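You operate a simulated robot arm through the tools that you are given. There is no shell and no other tool. Be economical: measure what you need, move in short steps, check, and stop when the job is done.

You are at the controls of a simulated robot arm. One attempt, no reset.

Task
Unbolt the cream box on the rails and draw the white board out.
Fine: set the blue switch to OUT for the push head and leave it so; bring the box back, open its lid and leave it open; the board rests on the railed plate. Where these are worked on the way, their far stop is far enough and under half their travel is too little: cream box on the rails.
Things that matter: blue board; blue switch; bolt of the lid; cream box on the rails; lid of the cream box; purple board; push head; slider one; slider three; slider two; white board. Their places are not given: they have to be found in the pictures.

Only the result counts: the job must be done as asked and must still hold three seconds after the hand-in. Knocking over, shifting, dropping, spilling or breaking anything else fails it. A push-on lid holds only when it is set on centred and level and pressed home; a screw cap is set on level and turned clockwise until tight.

Robot
A 7-joint arm with a two-finger parallel gripper, fixed in place. Base frame: the origin is at the foot of the arm, x ahead of it, y to its left, z up; the work surface is at about z = 860. Lengths are in mm, angles in rad, forces in N, time in s.
With the tool pointing down near the work surface it reaches from about 240 to 680 mm from the base axis. Its first joint turns from -1.152 to 1.152 rad. Payload 2.4 kg.
Tool frame: the origin (TCP) lies between the finger pads and is the grasp point; the fingertips stand 30 mm ahead of it; z points along the fingers, y is the line along which they close. The gripper opens to 94 mm. The fingers are 28 mm wide and 10 mm thick; the gripper's body (50 by 96 mm) begins 55 mm behind the TCP.
Orientation is that of the tool frame in the base frame, as a unit quaternion [w, x, y, z]. With the fingers straight down and closing along the base's y, the tool's x points along the base's -x, its y along +y and its z along -z.

Tools
- The arm moves only by the tool send_rows. Its arguments are lists of equal length, an entry for each row: "xyz": the shift along the tool's x, y, z in units of 25 mm (1.0 is 25 mm), a list of three; "rotation": the turn, a rotation vector about the tool's x, y, z in units of 4 degrees (1.0 is 4 degrees), a list of three. In form: {"xyz": [[x, y, z], ...], "rotation": [[wx, wy, wz], ...]}. A call has 1 to 10 rows; each row shifts and turns the commanded pose from where the row before left it, along the tool's axes as they then stand. "hand" is the finger opening in mm, from 0 to 94, set as the call begins (left out, the last holds). A call with a number of a shift or a turn outside -1 to 1 is refused whole. Rows are played at 5 a second. More than 50 mm and 0.15 rad between two rows, or a gripper value outside its range, and nothing of the call is played. Where a pose cannot be reached the arm comes as near as it can. A force on the tool above 90 N (or 10 N above the force at the start of the call, whichever is more), or a blocked arm, ends the call early, and 0.2 s more pass. Each finger travels about 153 mm/s and halts on what it meets, pressing with about 36 N; the grip force reading is that of the motor and also rises with nothing between the fingers. The clock runs only during rows and for 0.2 s after the last one: add rows that do not move to give the fingers time. It gives the time, the measured TCP pose, the force on the tool (base axes), the opening and the grip force at its end, in the units of the frame above (readings bear some noise), with the torque about the TCP (base axes, N m) and any sound that the robot's microphone picked up, and new pictures: "show" is both (left out), scene, wrist or none.
- Cameras (640 x 400 px; columns grow to the right, rows downward): "scene" is fixed at [37.5, 470.3, 1450.5]; the picture's right is [-0.77, -0.64, 0.00], its down [-0.33, 0.39, -0.86] and it looks along [0.55, -0.66, -0.51] (base axes); focal length 297 px, centre (320, 200). "wrist" rides on the gripper at [76, 14, -103] in the tool frame; the picture's right is [-0.18, 0.98, 0.00], its down [-0.75, -0.14, -0.64] and it looks along [-0.63, -0.12, 0.77] (tool axes); focal length 243 px, centre (320, 200).
- measure_at(camera, pixels): for up to 12 pixels [column, row] of the newest picture of that camera ("zoom" is the newest enlarged one), the place [x, y, z] in the base frame of the surface seen there, good to about 2 mm. No time passes.
- close_up(camera, box): a new picture of the part [left, top, right, bottom] of that camera's present view, enlarged. No time passes.
- close_job(): hands the job in; it is judged then, once.

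Work in short steps. Measure before you move; look again where a grasp or a placing could have gone wrong, and mend it. You have 80 turns and 200 pictures in all, those below and enlarged ones among them. Open the gripper and draw the arm clear of the work before you hand the job in, unless the task says otherwise; then end with one line.

The tools are called after "Request:" as a command line: name --argument value ..., lists and objects as JSON in quotes. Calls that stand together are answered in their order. send_rows: Moves the arm, as the interface text tells. Its arguments: {"type":"object","properties":{"xyz":{"type":"array","items":{"type":"array","items":{"type":"number"}}},"rotation":{"type":"array","items":{"type":"array","items":{"type":"number"}}},"hand":{"type":"number"},"show":{"type":"string","enum":["both","scene","wrist","none"]}},"required":["xyz","rotation"]} The other tools are called the same way: measure_at (camera, pixels) gives the place of the surface under pixels of a picture; close_up (camera, box) takes an enlarged picture of a part of a camera's view; close_job () hands the job in.

At the start:

```text
time: 0.0
eef_pos: [401.2, -88.4, 1307.4]
tool_rot: [0.0, 0.0, 1.0, 0.0]
wrist_force: [0.3, -0.5, 0.2]
moment: [-0.01, -0.01, 0.04]
gripper_width: 93.9
grasp_force: 0.1
```

scene: 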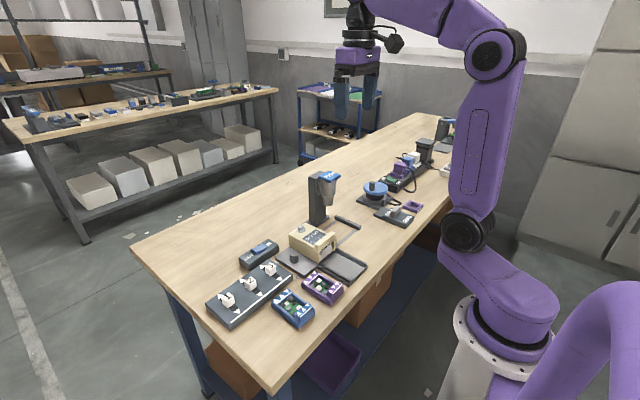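
wrist: 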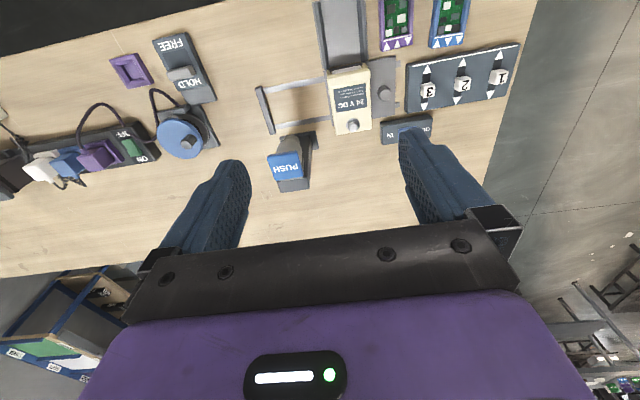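

I start by enlarging the work area around the cream box (scene ~310,240) in both cameras.

Request:
close_up --camera "scene" --box '[200, 160, 380, 335]'

Request:
close_up --camera "wrist" --box '[240, 0, 540, 200]'

```text
2.29 times, centred on (290, 248) of scene
```

zoom: 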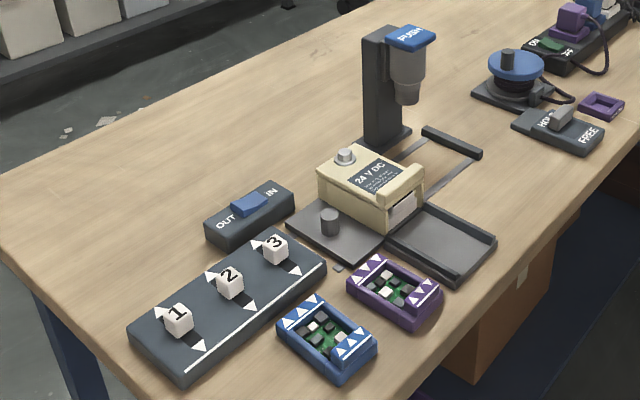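

```text
2.00 times, centred on (390, 100) of wrist
```

zoom: 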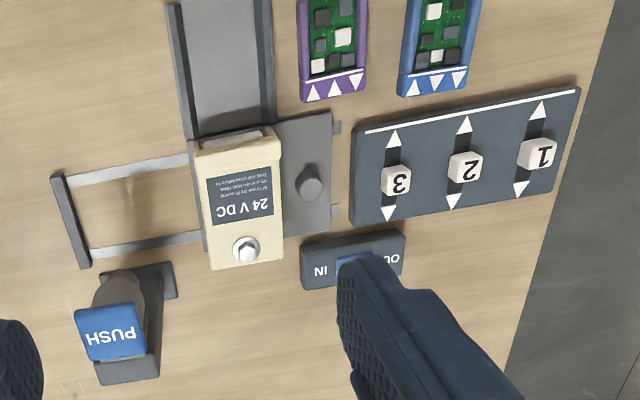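

I zoom on the box label, push head and switch to read the details.

Request:
close_up --camera "wrist" --box '[325, 60, 405, 140]'

Request:
close_up --camera "scene" --box '[270, 160, 370, 285]'

```text
5.00 times, centred on (365, 100) of wrist
```

zoom: 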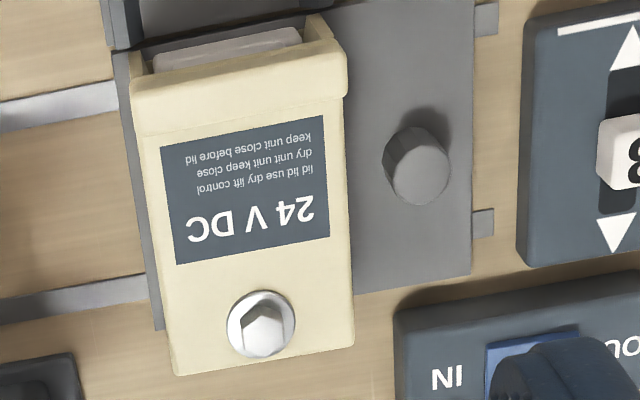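

```text
3.20 times, centred on (320, 222) of scene
```

zoom: 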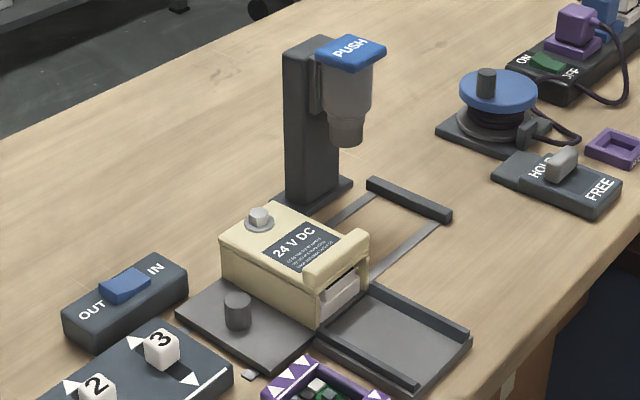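

Measure key points in the zoom picture: bolt (259,216), knob (238,300), lid lip, board (338,292), stop bar, push head, switch.

Request:
measure_at --camera "zoom" --pixels '[[259, 212], [238, 297], [366, 240], [305, 268], [338, 285], [370, 188], [448, 213], [350, 48], [345, 140], [125, 286], [92, 312], [155, 268]]'

Request:
measure_at --camera "zoom" --pixels '[[224, 238], [280, 203], [320, 300], [320, 318], [178, 318], [292, 363], [412, 384], [466, 338], [366, 292], [395, 335], [320, 42], [384, 46]]'

```text
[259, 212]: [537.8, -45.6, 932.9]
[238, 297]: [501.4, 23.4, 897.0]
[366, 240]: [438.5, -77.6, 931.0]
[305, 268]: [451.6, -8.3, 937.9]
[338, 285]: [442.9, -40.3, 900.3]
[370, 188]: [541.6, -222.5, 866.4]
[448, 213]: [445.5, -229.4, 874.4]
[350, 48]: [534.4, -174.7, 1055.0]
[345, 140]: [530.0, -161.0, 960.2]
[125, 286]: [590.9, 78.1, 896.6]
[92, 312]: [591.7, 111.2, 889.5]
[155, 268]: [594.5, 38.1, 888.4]
```

```text
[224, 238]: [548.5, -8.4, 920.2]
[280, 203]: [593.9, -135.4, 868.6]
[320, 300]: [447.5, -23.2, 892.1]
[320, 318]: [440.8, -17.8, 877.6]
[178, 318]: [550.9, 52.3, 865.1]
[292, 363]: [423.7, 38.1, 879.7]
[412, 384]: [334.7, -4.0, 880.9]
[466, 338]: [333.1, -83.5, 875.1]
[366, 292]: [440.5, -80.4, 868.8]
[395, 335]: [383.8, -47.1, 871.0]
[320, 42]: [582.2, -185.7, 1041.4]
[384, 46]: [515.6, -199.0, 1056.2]
```

Look closer at the switch and the push head.

Request:
close_up --camera "scene" --box '[235, 232, 285, 275]'

Request:
close_up --camera "scene" --box '[290, 160, 370, 240]'

```text
9.30 times, centred on (260, 254) of scene
```

zoom: 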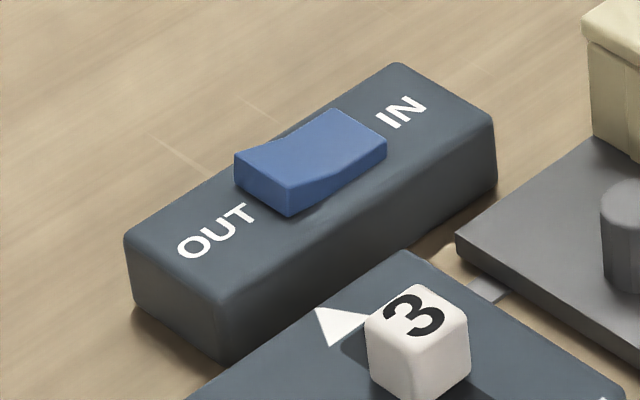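

```text
5.00 times, centred on (330, 200) of scene
```

zoom: 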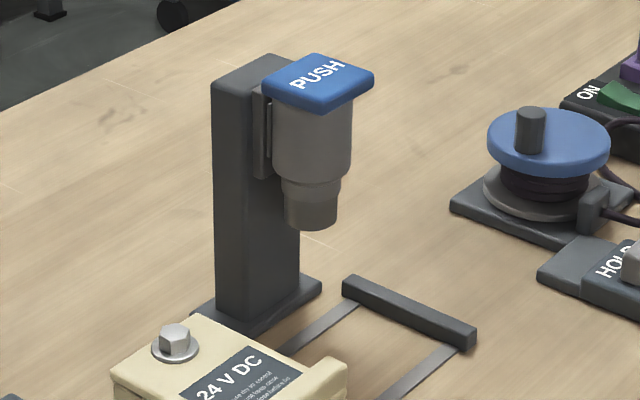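

Measure the heights of both ends of the rocker and the push head again.

Request:
close_up --camera "scene" --box '[245, 240, 275, 262]'

Request:
measure_at --camera "scene" --pixels '[[254, 250.5], [257, 249], [260, 247.5], [264, 246], [267, 245], [321, 175], [335, 177], [324, 183], [318, 172]]'

```text
16.00 times, centred on (260, 251) of scene
```

zoom: 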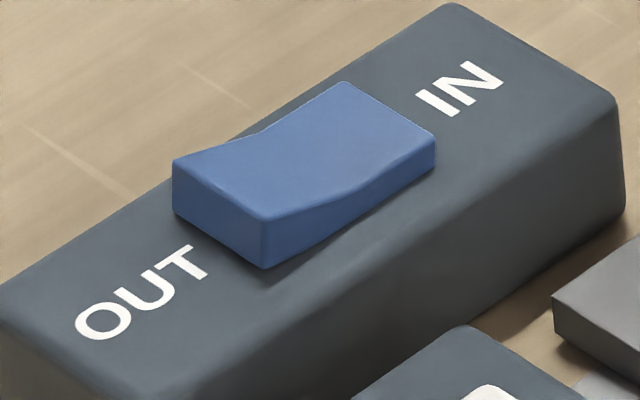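

```text
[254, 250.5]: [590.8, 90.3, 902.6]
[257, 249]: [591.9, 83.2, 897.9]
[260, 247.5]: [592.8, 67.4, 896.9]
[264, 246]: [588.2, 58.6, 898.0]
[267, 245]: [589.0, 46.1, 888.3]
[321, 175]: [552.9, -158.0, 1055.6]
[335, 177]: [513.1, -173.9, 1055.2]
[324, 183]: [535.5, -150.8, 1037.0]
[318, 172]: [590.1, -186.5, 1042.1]
```

The OUT end (y≈90, z≈902) is raised, so the rocker is at IN; I move the closed fingers above the OUT end.

Request:
send_rows --xyz '[[-0.756, 0.74, 1], [-0.756, 0.74, 1], [-0.756, 0.74, 1], [-0.756, 0.74, 1], [-0.756, 0.74, 1], [-0.756, 0.74, 1], [-0.756, 0.74, 1], [-0.756, 0.74, 1], [-0.756, 0.74, 1], [-0.756, 0.74, 1]]' --rotation '[[0, 0, 0], [0, 0, 0], [0, 0, 0], [0, 0, 0], [0, 0, 0], [0, 0, 0], [0, 0, 0], [0, 0, 0], [0, 0, 0], [0, 0, 0]]' --hand 0 --show "none"

Request:
send_rows --xyz '[[0, 0, 1], [0, 0, 1], [0, 0, 1], [0, 0, 1], [0, 0, 0.4], [0, 0, 0]]' --rotation '[[0, 0, 0], [0, 0, 0], [0, 0, 0], [0, 0, 0], [0, 0, 0], [0, 0, 0]]'

```text
time: 2.2
eef_pos: [592.7, 94.9, 1057.7]
tool_rot: [0.0, 0.001, 1.0, 0.0]
wrist_force: [0.3, -0.1, 0.5]
moment: [0.0, 0.01, 0.01]
gripper_width: 0.0
grasp_force: 33.1
```

```text
time: 3.6
eef_pos: [591.5, 95.3, 946.4]
tool_rot: [0.0, 0.0, 1.0, 0.0]
wrist_force: [0.1, 0.8, 0.3]
moment: [0.04, 0.03, 0.0]
gripper_width: 0.0
grasp_force: 33.0
```

scene: 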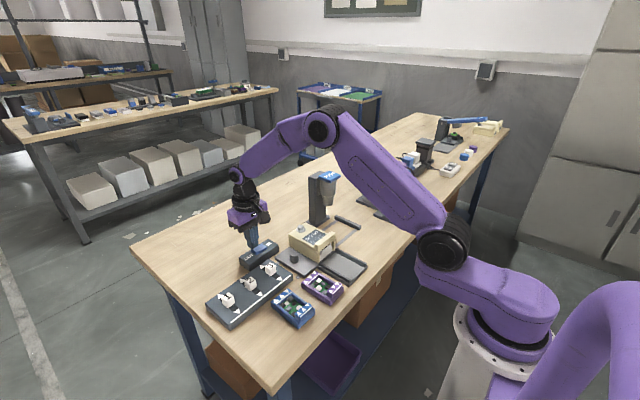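
wrist: 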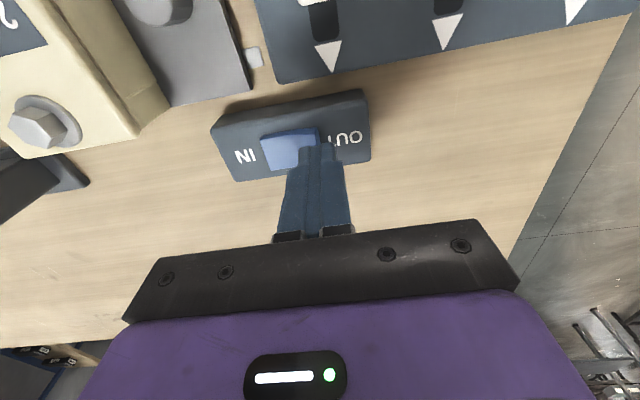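

Tips are over the OUT end (315,150), about 14 mm above it. Press down gently.

Request:
send_rows --xyz '[[0, 0, 0.3], [0, 0, 0.2], [0, 0, 0.16], [0, 0, 0.16], [0, 0, 0.1], [0, 0, 0]]' --rotation '[[0, 0, 0], [0, 0, 0], [0, 0, 0], [0, 0, 0], [0, 0, 0], [0, 0, 0]]' --show "none"

Request:
send_rows --xyz '[[0, 0, -1], [0, 0, -1], [0, 0, -1], [0, 0, 0]]' --rotation '[[0, 0, 0], [0, 0, 0], [0, 0, 0], [0, 0, 0]]'

Request:
close_up --camera "scene" --box '[235, 232, 285, 275]'

```text
time: 5.0
eef_pos: [590.5, 95.1, 926.1]
tool_rot: [0.002, 0.0, 1.0, 0.0]
wrist_force: [-16.8, -1.3, 48.1]
moment: [-0.48, 0.52, -0.19]
gripper_width: 0.0
grasp_force: 32.4
heard: click
```

```text
time: 6.0
eef_pos: [590.5, 96.2, 998.3]
tool_rot: [0.0, 0.0, 1.0, 0.001]
wrist_force: [-0.4, 0.1, 0.4]
moment: [-0.02, -0.01, 0.03]
gripper_width: 0.3
grasp_force: 32.9
```

scene: 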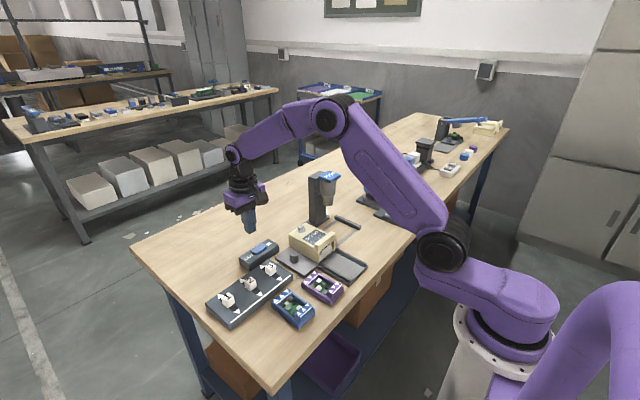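
wrist: 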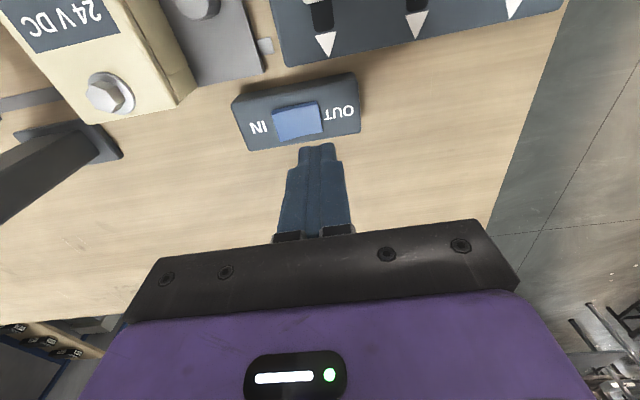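

```text
9.30 times, centred on (260, 254) of scene
```

zoom: 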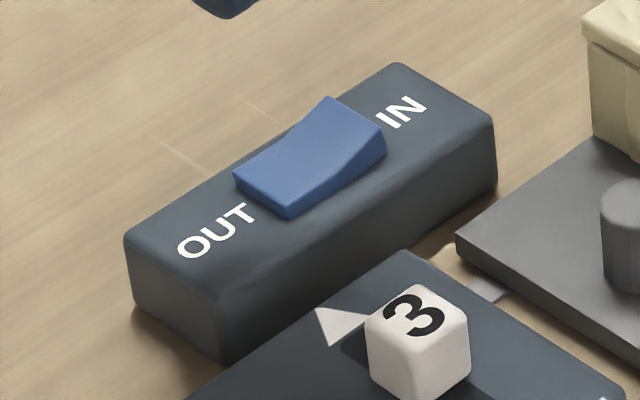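

Switch is at OUT (click heard). Now go above the carriage knob at about (500,23) and turn the tool 90° so the fingers close along x, with the camera on the +y side away from the push head.

Request:
send_rows --xyz '[[0.9, -0.73, 0], [0.9, -0.73, 0], [0.9, -0.73, 0], [0.9, -0.73, 0], [0, 0, 0], [0, 0, 0], [0, 0, 0], [0, 0, 0], [0, 0, 0], [0, 0, 0]]' --rotation '[[0, 0, 0], [0, 0, 0], [0, 0, 0], [0, 0, 0], [0, 0, 1], [0, 0, 1], [0, 0, 1], [0, 0, 1], [0, 0, 1], [0, 0, 1]]' --hand 50 --show "none"

Request:
send_rows --xyz '[[0, 0, 0], [0, 0, 0], [0, 0, 0], [0, 0, 0], [0, 0, 0], [0, 0, 0], [0, 0, 0], [0, 0, 0], [0, 0, 0], [0, 0, 0]]' --rotation '[[0, 0, 1], [0, 0, 1], [0, 0, 1], [0, 0, 1], [0, 0, 1], [0, 0, 1], [0, 0, 1], [0, 0, 1], [0, 0, 1], [0, 0, 1]]' --show "none"

Request:
send_rows --xyz '[[0, 0, 0], [0, 0, 0], [0, 0, 0], [0, 0, 0], [0, 0, 0], [0, 0, 0], [0, 0, 0], [0, 0, 0]]' --rotation '[[0, 0, 1], [0, 0, 1], [0, 0, 1], [0, 0, 1], [0, 0, 1], [0, 0, 1], [0, 0, 0.5], [0, 0, 0]]'

```text
time: 8.2
eef_pos: [502.3, 21.1, 998.7]
tool_rot: [0.0, 0.208, 0.978, 0.001]
wrist_force: [0.6, -0.1, 0.3]
moment: [0.02, 0.02, 0.04]
gripper_width: 49.9
grasp_force: 0.1
```

```text
time: 10.4
eef_pos: [501.0, 23.3, 999.2]
tool_rot: [0.0, 0.531, 0.848, 0.001]
wrist_force: [0.1, 0.3, 0.5]
moment: [0.02, -0.03, 0.0]
gripper_width: 50.1
grasp_force: 0.1
```

```text
time: 12.2
eef_pos: [500.5, 23.5, 999.4]
tool_rot: [0.0, 0.707, 0.707, -0.001]
wrist_force: [0.4, 0.0, -0.6]
moment: [0.0, 0.0, 0.0]
gripper_width: 49.6
grasp_force: 0.0
```

scene: 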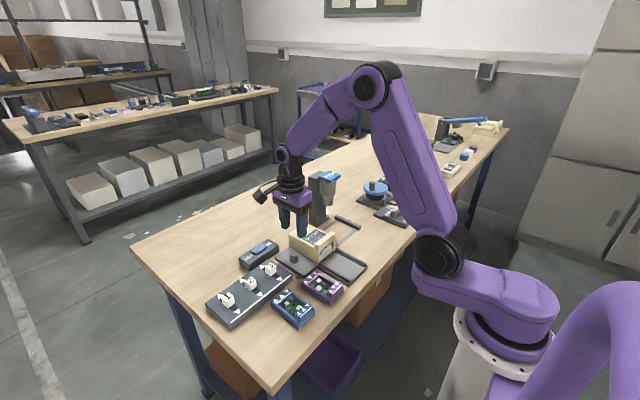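
wrist: 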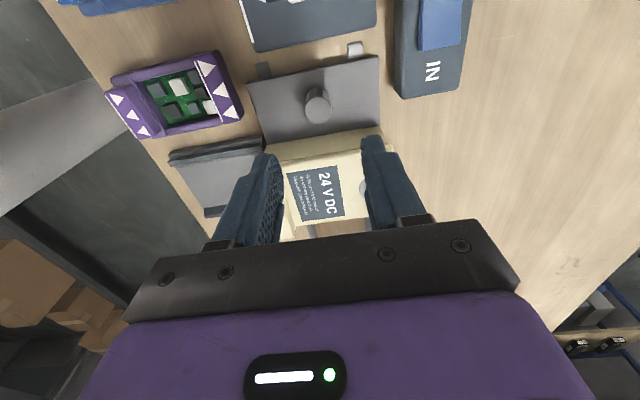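

Measure the knob in the wrist view (319,100).

Request:
measure_at --camera "wrist" --pixels '[[313, 97], [319, 97], [326, 97], [319, 90], [319, 104], [319, 118], [340, 118], [318, 140], [325, 160], [330, 70]]'

Request:
close_up --camera "wrist" --box '[240, 40, 400, 240]'

```text
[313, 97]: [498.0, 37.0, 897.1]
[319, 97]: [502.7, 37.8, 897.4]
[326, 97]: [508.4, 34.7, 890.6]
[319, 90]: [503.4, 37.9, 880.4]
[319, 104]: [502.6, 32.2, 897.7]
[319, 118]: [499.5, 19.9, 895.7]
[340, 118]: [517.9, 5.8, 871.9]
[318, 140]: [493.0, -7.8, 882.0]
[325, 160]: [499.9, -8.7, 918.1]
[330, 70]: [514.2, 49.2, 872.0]
```

```text
2.00 times, centred on (320, 140) of wrist
```

zoom: 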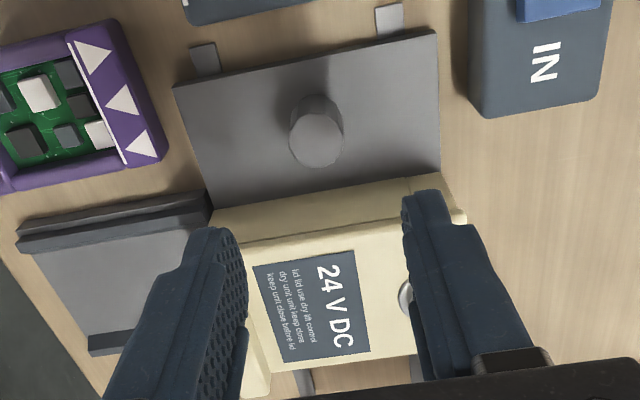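

Knob centre is ≈(500,28), top z≈897. Descend around it and close.

Request:
send_rows --xyz '[[0.18, 0, 1], [0, 0, 1], [0, 0, 1], [0, 0, 0.64], [0, 0, 0]]' --rotation '[[0, 0, 0], [0, 0, 0], [0, 0, 0], [0, 0, 0], [0, 0, 0]]' --show "wrist"

Request:
send_rows --xyz '[[0, 0, 0], [0, 0, 0], [0, 0, 0]]' --rotation '[[0, 0, 0], [0, 0, 0], [0, 0, 0]]' --hand 10 --show "both"

```text
time: 13.4
eef_pos: [501.0, 27.7, 907.8]
tool_rot: [0.001, 0.707, 0.707, 0.0]
wrist_force: [0.1, 0.3, -0.5]
moment: [0.0, -0.03, 0.0]
gripper_width: 50.2
grasp_force: 0.1
```

wrist: 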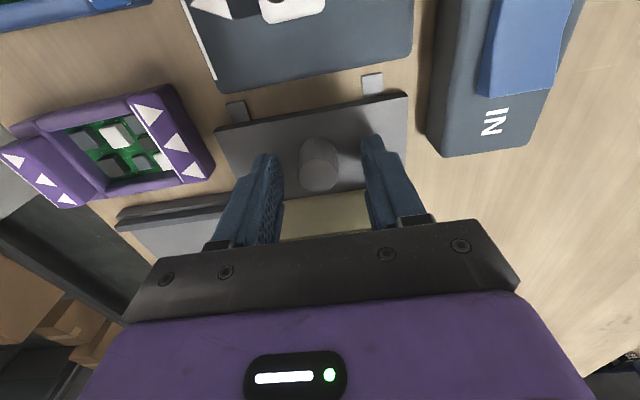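

```text
time: 14.2
eef_pos: [499.3, 26.9, 907.4]
tool_rot: [-0.001, 0.707, 0.707, -0.001]
wrist_force: [-10.6, 0.0, 0.5]
moment: [-0.03, -0.25, -0.03]
gripper_width: 23.7
grasp_force: 45.4
```

scene: 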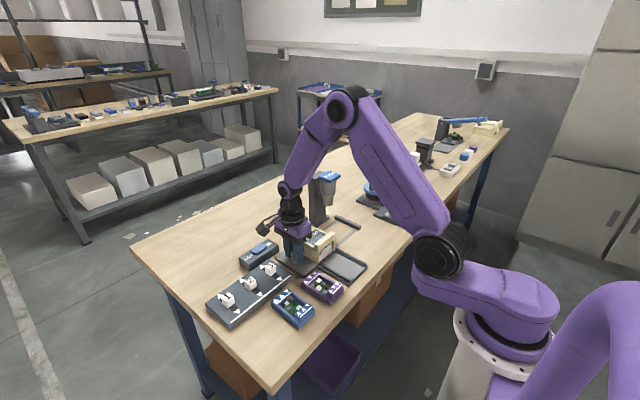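
wrist: 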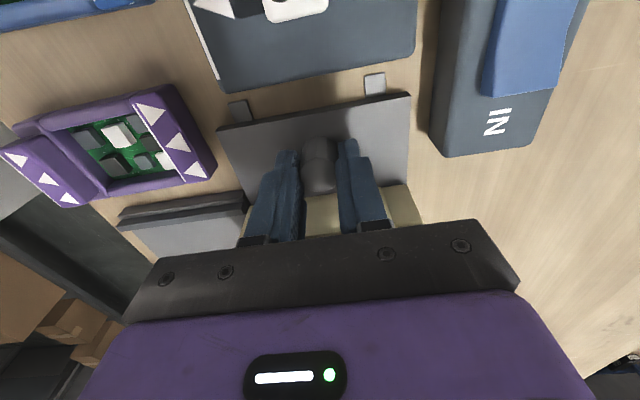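

Grip holds the knob (23.7 mm). Slide toward -y in steps.

Request:
send_rows --xyz '[[-0.5, -0.05, 0], [-0.8, 0, 0], [-0.8, 0, 0], [-0.8, 0, 0], [0, 0, 0]]' --rotation '[[0, 0, 0], [0, 0, 0], [0, 0, 0], [0, 0, 0], [0, 0, 0]]'

Request:
close_up --camera "scene" --box '[250, 150, 390, 290]'

```text
time: 15.4
eef_pos: [500.4, -46.7, 907.3]
tool_rot: [0.0, 0.707, 0.707, 0.0]
wrist_force: [4.0, -1.1, -15.3]
moment: [-0.65, 0.28, -0.23]
gripper_width: 23.5
grasp_force: 45.1
```

scene: 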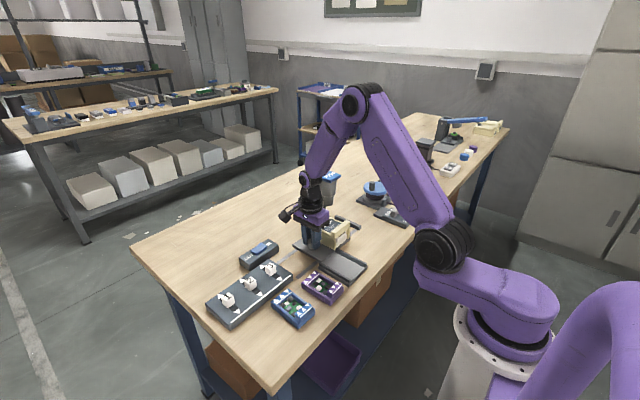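
wrist: 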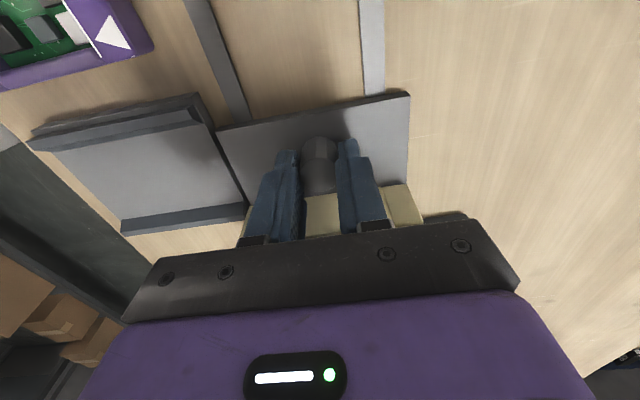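

```text
2.86 times, centred on (320, 220) of scene
```

zoom: 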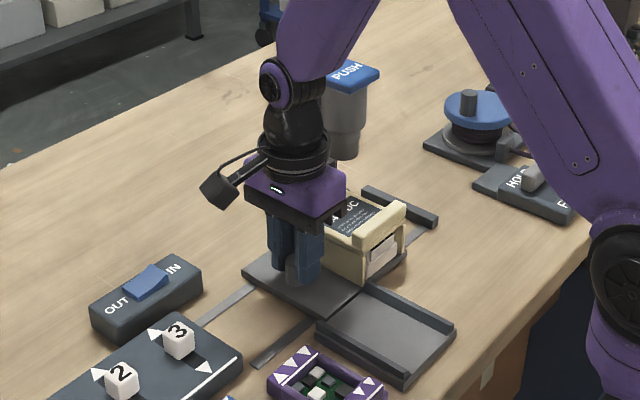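

It slides freely. Continue 35 mm and check clearance with the push head.

Request:
send_rows --xyz '[[-0.7, 0, 0], [-0.7, 0, 0], [0, 0, 0]]' --rotation '[[0, 0, 0], [0, 0, 0], [0, 0, 0]]' --show "none"

Request:
close_up --camera "scene" --box '[270, 150, 370, 270]'

```text
time: 16.2
eef_pos: [499.9, -82.6, 907.5]
tool_rot: [0.001, 0.708, 0.706, 0.0]
wrist_force: [2.4, -0.3, -9.0]
moment: [-0.64, 0.38, -0.26]
gripper_width: 23.3
grasp_force: 45.1
```

```text
3.33 times, centred on (320, 210) of scene
```

zoom: 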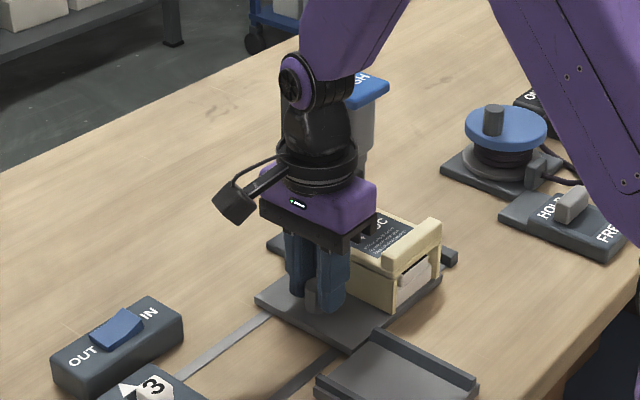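

The wrist is getting close to the head, so I release, back up along +y, close the fingers, and push the knob from behind.

Request:
send_rows --xyz '[[0, 0, 0], [0, 0, 0], [0.7, 0, 0], [0.7, 0, 0], [0, 0, 0]]' --rotation '[[0, 0, 0], [0, 0, 0], [0, 0, 0], [0, 0, 0], [0, 0, 0]]' --hand 50 --show "none"

Request:
send_rows --xyz '[[0, 0, 0], [0, 0, 0], [0, 0, 0]]' --rotation '[[0, 0, 0], [0, 0, 0], [0, 0, 0]]' --hand 0 --show "wrist"

Request:
send_rows --xyz '[[-0.4, 0, 0], [-0.4, 0, 0], [-0.3, 0, 0], [0, 0, 0]]' --rotation '[[0, 0, 0], [0, 0, 0], [0, 0, 0], [0, 0, 0]]' --show "wrist"

```text
time: 17.4
eef_pos: [501.4, -46.5, 907.5]
tool_rot: [0.0, 0.707, 0.707, 0.001]
wrist_force: [0.4, -0.2, -0.9]
moment: [0.03, 0.0, 0.01]
gripper_width: 50.1
grasp_force: 0.1
```

```text
time: 18.2
eef_pos: [501.7, -45.5, 908.6]
tool_rot: [0.0, 0.707, 0.707, 0.0]
wrist_force: [-0.2, 0.3, 0.3]
moment: [0.0, -0.01, -0.03]
gripper_width: 0.0
grasp_force: 33.0
```

wrist: 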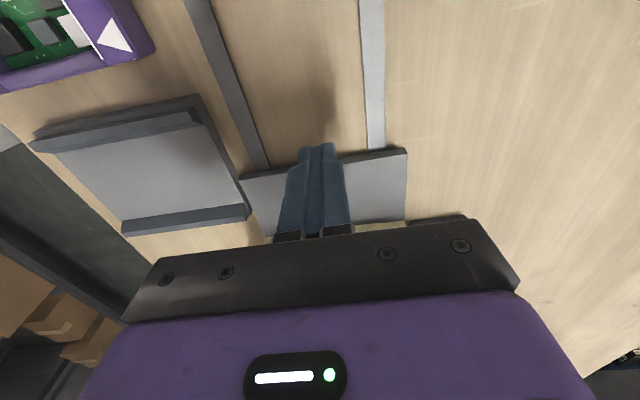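

```text
time: 19.2
eef_pos: [499.2, -72.1, 907.5]
tool_rot: [0.0, 0.707, 0.707, 0.0]
wrist_force: [0.3, 0.6, -0.5]
moment: [0.04, 0.02, 0.01]
gripper_width: 0.0
grasp_force: 33.4
```

wrist: 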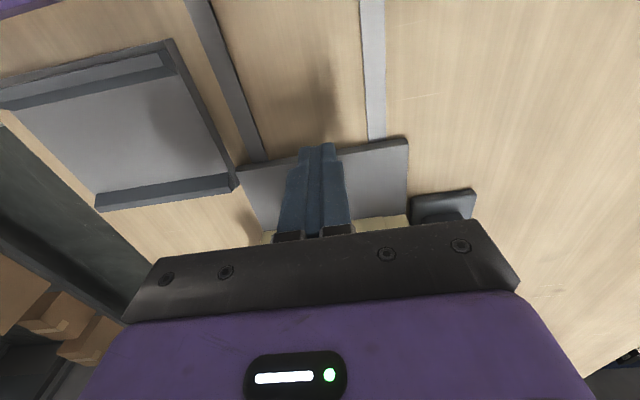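

Little resistance; keep pushing in small steps until the stop is felt.

Request:
send_rows --xyz '[[-0.2, 0, 0], [-0.15, 0, 0], [-0.15, 0, 0], [-0.1, 0, 0], [0, 0, 0]]' --rotation '[[0, 0, 0], [0, 0, 0], [0, 0, 0], [0, 0, 0], [0, 0, 0]]' --show "none"

Request:
close_up --camera "scene" --box '[270, 150, 370, 270]'

```text
time: 20.4
eef_pos: [499.9, -78.0, 907.2]
tool_rot: [-0.003, 0.702, 0.712, 0.0]
wrist_force: [-6.8, 49.0, 11.2]
moment: [0.63, -0.02, -0.11]
gripper_width: 0.0
grasp_force: 33.1
```

```text
3.33 times, centred on (320, 210) of scene
```

zoom: 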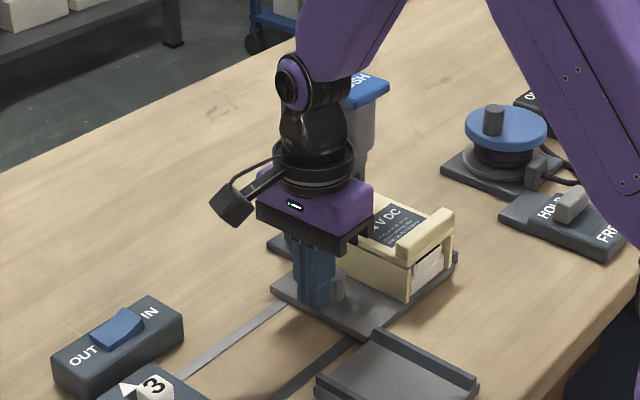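

49 N — likely at the stop. Back off, lift up and away, and look.

Request:
send_rows --xyz '[[0.6, 0, 0], [0.5, 0, -0.5], [1, 0, -1], [1, 0, -1], [1, 0, -1], [1, 0, -1], [0, 0, -1], [0, 0, -1], [0, 0, 0]]' --rotation '[[0, 0, 0], [0, 0, 0], [0, 0, 0], [0, 0, 0], [0, 0, 0], [0, 0, 0], [0, 0, 0], [0, 0, 0], [0, 0, 0]]'

Request:
close_up --camera "scene" --box '[280, 160, 370, 270]'

```text
time: 22.4
eef_pos: [500.5, 39.5, 1072.5]
tool_rot: [0.0, 0.707, 0.707, 0.001]
wrist_force: [-0.3, 0.0, -0.1]
moment: [-0.02, 0.02, -0.03]
gripper_width: 0.1
grasp_force: 33.1
```

scene: 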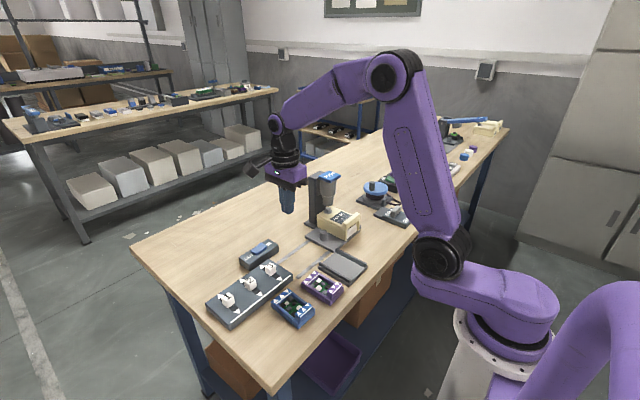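
wrist: 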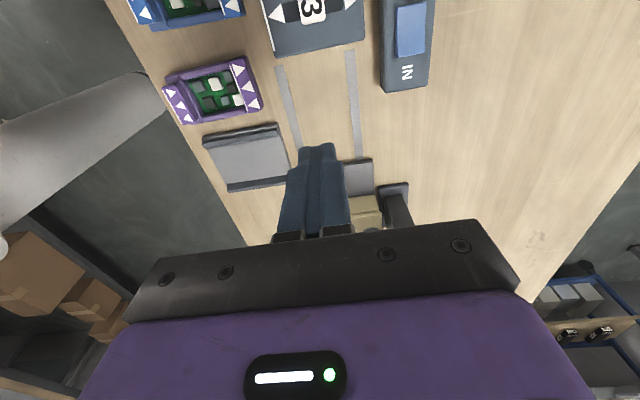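

```text
3.64 times, centred on (325, 215) of scene
```

zoom: 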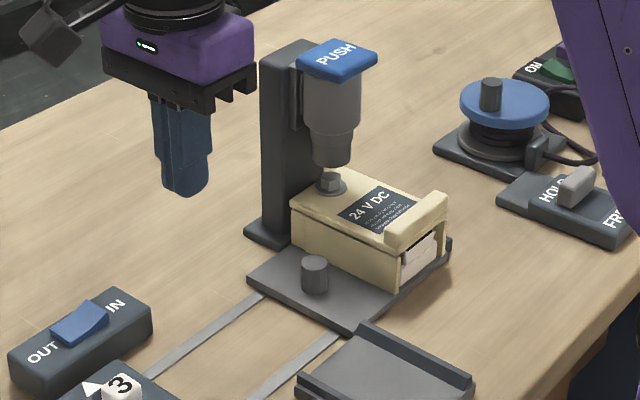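

Check that the bolt (330,183) is under the driver (333,165) and measure the top plate.

Request:
measure_at --camera "zoom" --pixels '[[330, 178], [333, 160], [340, 160], [335, 52], [304, 58], [372, 58], [338, 42], [344, 68], [314, 258], [445, 238], [360, 265], [270, 245]]'

```text
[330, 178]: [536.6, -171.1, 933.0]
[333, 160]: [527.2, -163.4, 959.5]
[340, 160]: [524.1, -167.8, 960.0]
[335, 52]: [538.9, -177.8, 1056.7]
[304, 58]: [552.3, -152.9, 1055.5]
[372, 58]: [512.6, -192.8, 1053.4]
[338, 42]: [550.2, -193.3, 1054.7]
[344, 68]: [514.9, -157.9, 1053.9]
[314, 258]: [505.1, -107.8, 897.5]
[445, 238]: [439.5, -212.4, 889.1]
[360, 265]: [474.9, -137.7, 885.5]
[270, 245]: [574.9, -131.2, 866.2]
```

Bolt is under the head. Plate centre ≈(533,-174,1055). Move above it with closed fingers.

Request:
send_rows --xyz '[[0, 0, -1], [0, 0, -1], [-0.95, 0.145, 0], [-0.95, 0.145, 0], [-0.95, 0.145, 0], [-0.95, 0.145, 0], [-0.95, 0.145, 0], [-0.95, 0.145, 0], [-0.95, 0.145, 0], [-0.95, 0.145, 0]]' --rotation '[[0, 0, 0], [0, 0, 0], [0, 0, 0], [0, 0, 0], [0, 0, 0], [0, 0, 0], [0, 0, 0], [0, 0, 0], [0, 0, 0], [0, 0, 0]]' --show "none"

Request:
send_rows --xyz '[[-0.95, 0.145, 0], [0, 0, 0.8], [0, 0, 0]]' --rotation '[[0, 0, 0], [0, 0, 0], [0, 0, 0]]'

Request:
close_up --camera "scene" --box '[280, 110, 370, 230]'

```text
time: 24.6
eef_pos: [528.8, -150.9, 1120.1]
tool_rot: [0.0, 0.707, 0.707, 0.0]
wrist_force: [0.6, -0.5, -0.2]
moment: [0.03, -0.01, -0.03]
gripper_width: 0.0
grasp_force: 33.0
```

```text
time: 25.4
eef_pos: [532.3, -174.8, 1100.7]
tool_rot: [0.0, 0.707, 0.707, 0.0]
wrist_force: [0.2, 0.3, 0.4]
moment: [0.0, 0.02, -0.01]
gripper_width: 0.0
grasp_force: 33.2
```

scene: 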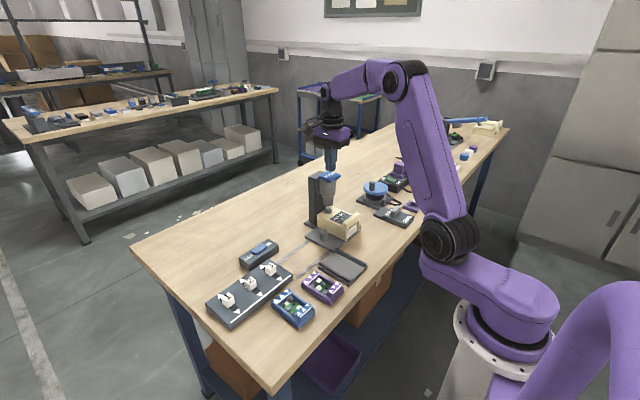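
wrist: 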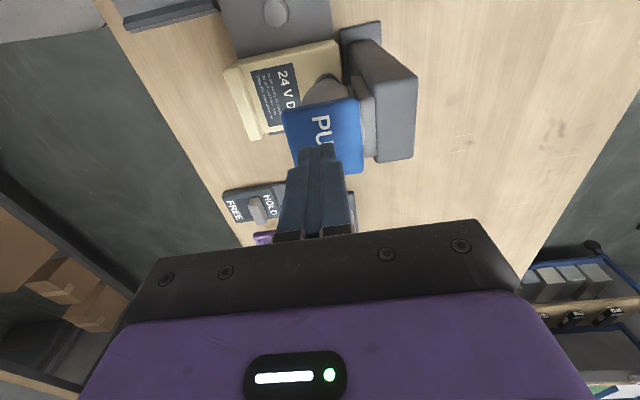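

```text
3.33 times, centred on (325, 170) of scene
```

zoom: 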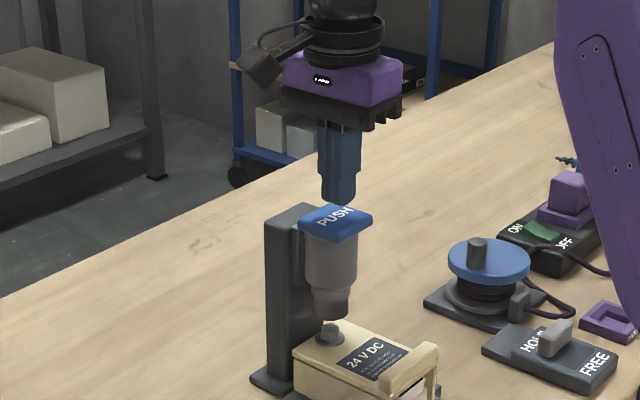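

Press the head down, in small steps.

Request:
send_rows --xyz '[[0, 0, 0.5], [0, 0, 0.3], [0, 0, 0.3], [0, 0, 0.3], [0, 0, 0.2], [0, 0, 0]]' --rotation '[[0, 0, 0], [0, 0, 0], [0, 0, 0], [0, 0, 0], [0, 0, 0], [0, 0, 0]]' --show "none"

Request:
close_up --camera "scene" --box '[280, 130, 370, 250]'

```text
time: 26.8
eef_pos: [533.5, -174.8, 1061.1]
tool_rot: [0.0, 0.707, 0.707, 0.0]
wrist_force: [0.2, 1.2, 3.1]
moment: [0.03, -0.02, -0.03]
gripper_width: 0.0
grasp_force: 32.6
```

```text
3.33 times, centred on (325, 190) of scene
```

zoom: 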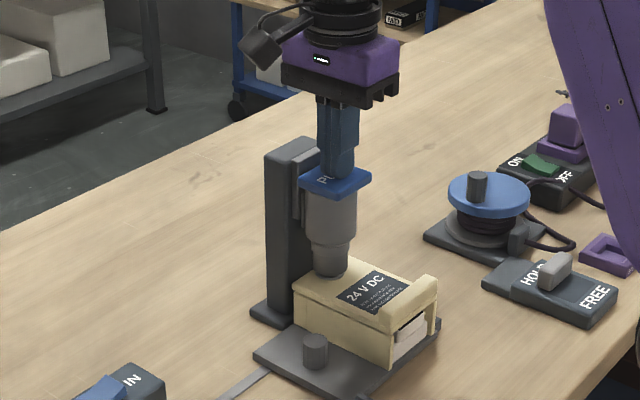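

The head is down to the bolt; press a few more mm and hold.

Request:
send_rows --xyz '[[0, 0, 0.2], [0, 0, 0.2], [0, 0, 0.2], [0, 0, 0], [0, 0, 0], [0, 0, 0], [0, 0, 0], [0, 0, 0]]' --rotation '[[0, 0, 0], [0, 0, 0], [0, 0, 0], [0, 0, 0], [0, 0, 0], [0, 0, 0], [0, 0, 0], [0, 0, 0]]' --show "none"

Request:
close_up --camera "scene" --box '[280, 130, 370, 250]'

```text
time: 27.5
eef_pos: [532.8, -174.8, 1062.6]
tool_rot: [0.007, 0.707, 0.707, 0.003]
wrist_force: [-14.6, 5.6, 25.7]
moment: [0.48, 0.57, 0.13]
gripper_width: 0.0
grasp_force: 33.1
stopped in row 3: the force on the tool passed its limit at 100 N (the readings are from after the stop); the commanded pose is now the measured one
```

```text
3.33 times, centred on (325, 190) of scene
```

zoom: 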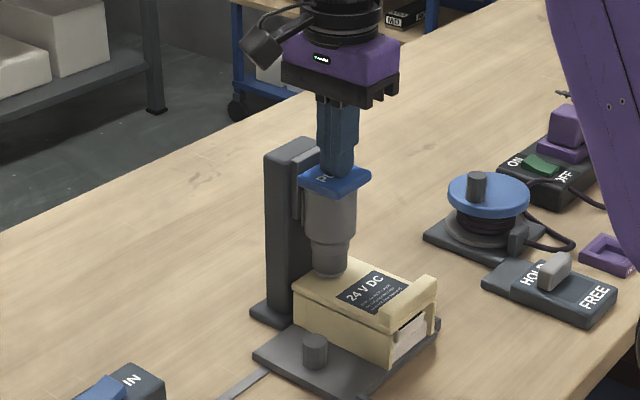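

It's at its end; hold with moderate pressure for two seconds and listen.

Request:
send_rows --xyz '[[0, 0, 0.1], [0, 0, 0.05], [0, 0, 0], [0, 0, 0], [0, 0, 0], [0, 0, 0], [0, 0, 0], [0, 0, 0], [0, 0, 0], [0, 0, 0]]' --rotation '[[0, 0, 0], [0, 0, 0], [0, 0, 0], [0, 0, 0], [0, 0, 0], [0, 0, 0], [0, 0, 0], [0, 0, 0], [0, 0, 0], [0, 0, 0]]' --show "none"

Request:
send_rows --xyz '[[0, 0, -1], [0, 0, -1], [0, 0, -1], [0, 0, 0]]' --rotation '[[0, 0, 0], [0, 0, 0], [0, 0, 0], [0, 0, 0]]' --show "none"

Request:
close_up --camera "scene" --box '[280, 130, 370, 250]'

```text
time: 28.2
eef_pos: [533.7, -173.8, 1065.4]
tool_rot: [0.01, 0.706, 0.708, 0.005]
wrist_force: [-15.4, 4.9, 23.6]
moment: [0.48, 0.55, 0.17]
gripper_width: 0.3
grasp_force: 33.2
stopped in row 3: the force on the tool passed its limit at 91 N (the readings are from after the stop); the commanded pose is now the measured one
```

```text
time: 29.2
eef_pos: [533.0, -174.6, 1138.4]
tool_rot: [0.011, 0.707, 0.707, 0.005]
wrist_force: [0.7, -0.2, 0.0]
moment: [-0.02, -0.04, 0.02]
gripper_width: 0.0
grasp_force: 32.9
```

```text
3.33 times, centred on (325, 190) of scene
```

zoom: 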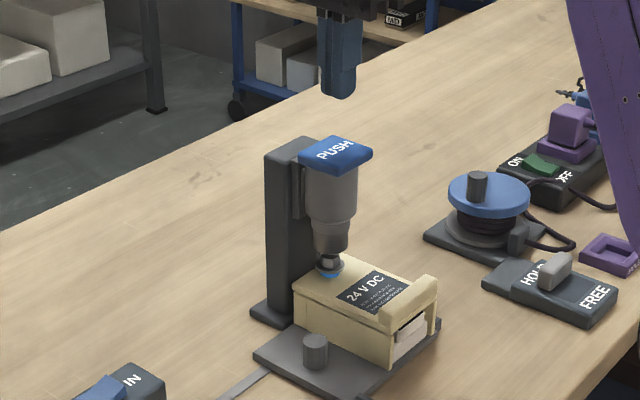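

The bolt seems to have backed out showing a blue ring; zoom in.

Request:
close_up --camera "scene" --box '[312, 185, 347, 220]'

Request:
measure_at --camera "scene" --pixels '[[326, 177], [325, 204], [325, 208], [325, 210]]'

```text
11.43 times, centred on (330, 202) of scene
```

zoom: 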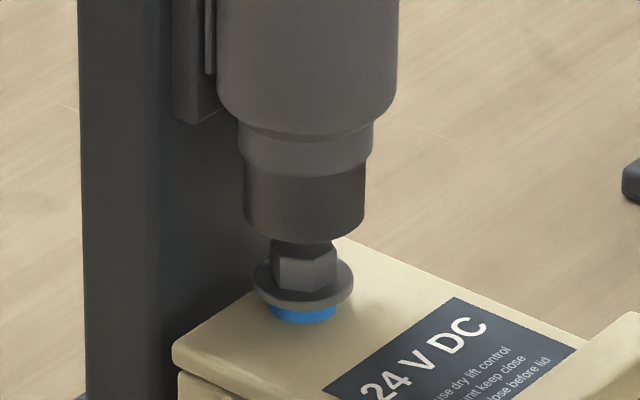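

```text
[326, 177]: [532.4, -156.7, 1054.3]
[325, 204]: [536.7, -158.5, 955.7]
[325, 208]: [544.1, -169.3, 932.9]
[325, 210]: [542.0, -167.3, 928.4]
```

Bolt is backed out (blue ring visible). Next: straighten the tool, move to +y of the knob, and descend with the fingers open.

Request:
send_rows --xyz '[[0.96, 0, 0], [0.96, -0.33, 0], [0.96, -0.33, 0], [0.96, -0.33, 0], [0.96, -0.33, 0], [0, 0, 1], [0, 0, 1], [0, 0, 1], [0, 0, 1], [0, 0, 0]]' --rotation '[[0.32, 0.12, 0], [0, 0, 0], [0, 0, 0], [0, 0, 0], [0, 0, 0], [0, 0, 0], [0, 0, 0], [0, 0, 0], [0, 0, 0], [0, 0, 0]]' --hand 50 --show "wrist"

```text
time: 31.4
eef_pos: [499.4, -53.0, 1038.2]
tool_rot: [-0.001, 0.707, 0.707, 0.0]
wrist_force: [0.4, -0.3, -0.4]
moment: [-0.03, 0.03, 0.02]
gripper_width: 50.0
grasp_force: 0.1
```

wrist: 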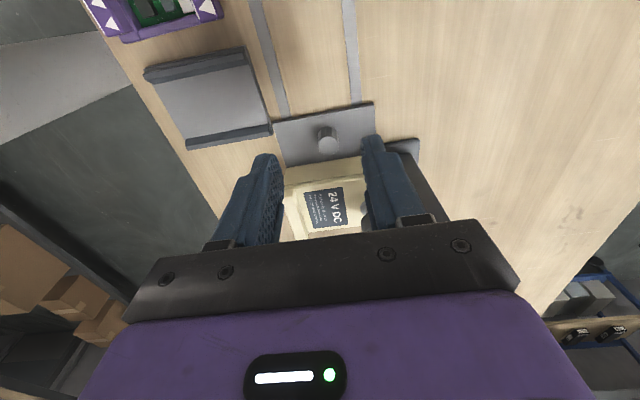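

Descend to z≈908 with y≈-52, then slide in around the knob to y≈-94.

Request:
send_rows --xyz '[[0, 0.04, 1], [0, 0, 1], [0, 0, 1], [0, 0, 1], [0, 0, 1], [0, 0, 0.2], [0, 0, 0]]' --rotation '[[0, 0, 0], [0, 0, 0], [0, 0, 0], [0, 0, 0], [0, 0, 0], [0, 0, 0], [0, 0, 0]]' --show "wrist"

Request:
send_rows --xyz '[[-0.6, 0, 0], [-0.6, 0, 0], [-0.45, 0, 0], [0, 0, 0]]' --rotation '[[0, 0, 0], [0, 0, 0], [0, 0, 0], [0, 0, 0]]' --show "wrist"

Request:
close_up --camera "scene" --box '[270, 150, 370, 270]'

```text
time: 33.0
eef_pos: [501.1, -54.1, 908.9]
tool_rot: [0.0, 0.707, 0.707, 0.0]
wrist_force: [0.0, 0.1, -0.2]
moment: [0.01, 0.01, -0.01]
gripper_width: 50.2
grasp_force: 0.0
```

wrist: 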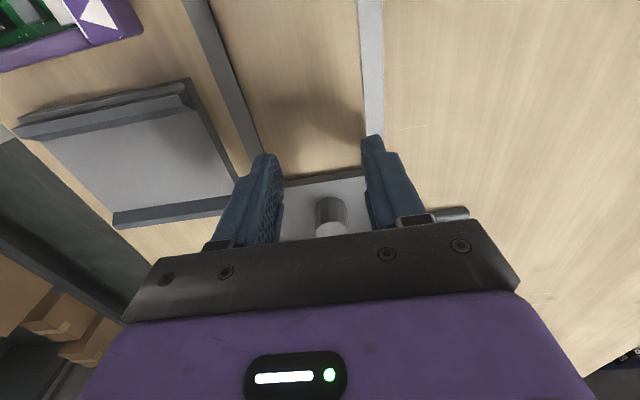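

```text
time: 34.0
eef_pos: [501.5, -95.6, 908.5]
tool_rot: [0.001, 0.706, 0.708, 0.001]
wrist_force: [0.1, 0.2, 0.3]
moment: [0.01, 0.02, 0.03]
gripper_width: 50.2
grasp_force: 0.0
```

wrist: 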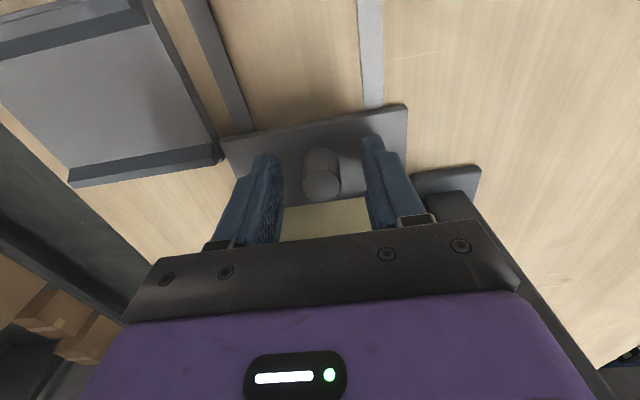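

```text
3.33 times, centred on (320, 210) of scene
```

zoom: 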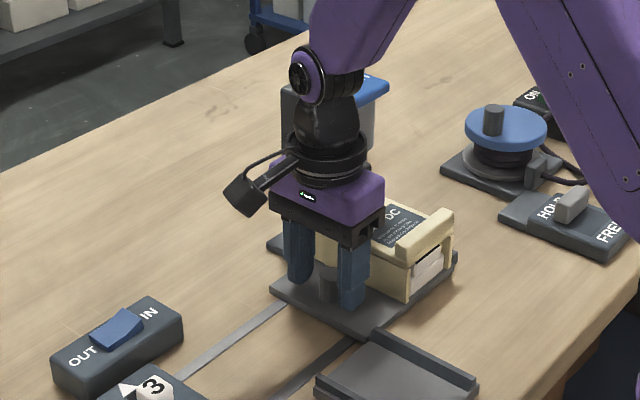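

No contact; close on the knob and draw it +y.

Request:
send_rows --xyz '[[0, -0.05, 0], [0, 0, 0], [0, 0, 0]]' --rotation '[[0, 0, 0], [0, 0, 0], [0, 0, 0]]' --hand 10 --show "none"

Request:
send_rows --xyz '[[0.6, 0, 0], [0.8, 0, 0], [0.8, 0, 0], [0.8, 0, 0], [0.8, 0, 0], [0.7, 0, 0], [0, 0, 0]]' --rotation '[[0, 0, 0], [0, 0, 0], [0, 0, 0], [0, 0, 0], [0, 0, 0], [0, 0, 0], [0, 0, 0]]'

```text
time: 34.9
eef_pos: [498.9, -96.0, 907.9]
tool_rot: [0.001, 0.707, 0.707, 0.001]
wrist_force: [3.8, 0.3, -3.2]
moment: [0.49, 0.38, -0.03]
gripper_width: 23.6
grasp_force: 46.0
```

```text
time: 36.5
eef_pos: [499.7, 18.8, 907.6]
tool_rot: [0.001, 0.707, 0.708, 0.0]
wrist_force: [2.7, 1.3, 10.6]
moment: [0.51, 0.35, 0.25]
gripper_width: 23.7
grasp_force: 45.2
```

scene: 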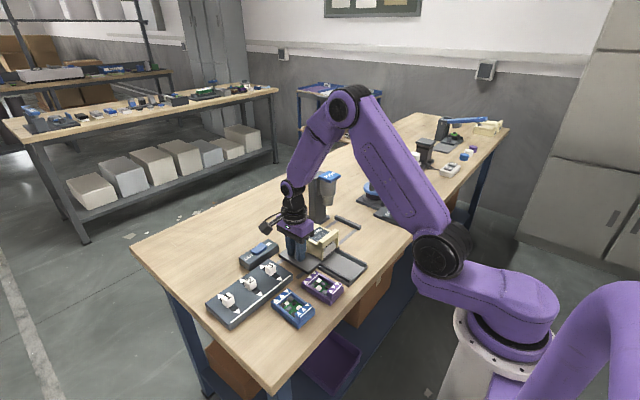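
wrist: 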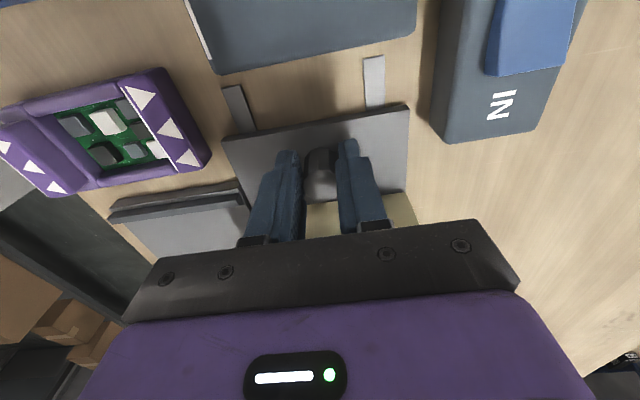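

About 17 mm remain to the original spot; continue gently to the stop.

Request:
send_rows --xyz '[[0.3, 0, 0], [0.2, 0, 0], [0.15, 0, 0], [0.1, 0, 0], [0, 0, 0]]' --rotation '[[0, 0, 0], [0, 0, 0], [0, 0, 0], [0, 0, 0], [0, 0, 0]]' --show "wrist"

```text
time: 37.6
eef_pos: [499.8, 33.4, 908.4]
tool_rot: [0.0, 0.708, 0.706, -0.001]
wrist_force: [3.7, -7.8, 5.9]
moment: [0.16, 0.31, 0.08]
gripper_width: 23.8
grasp_force: 44.5
```

wrist: 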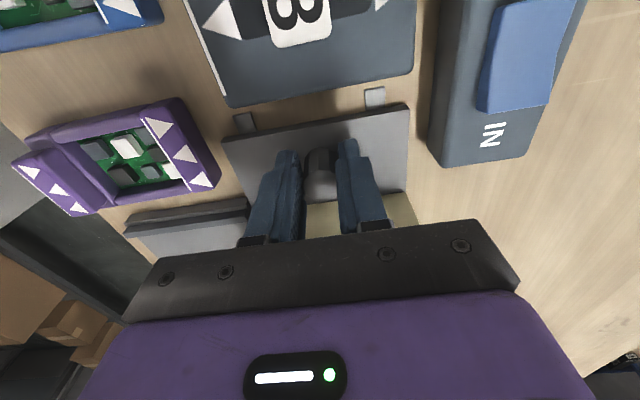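

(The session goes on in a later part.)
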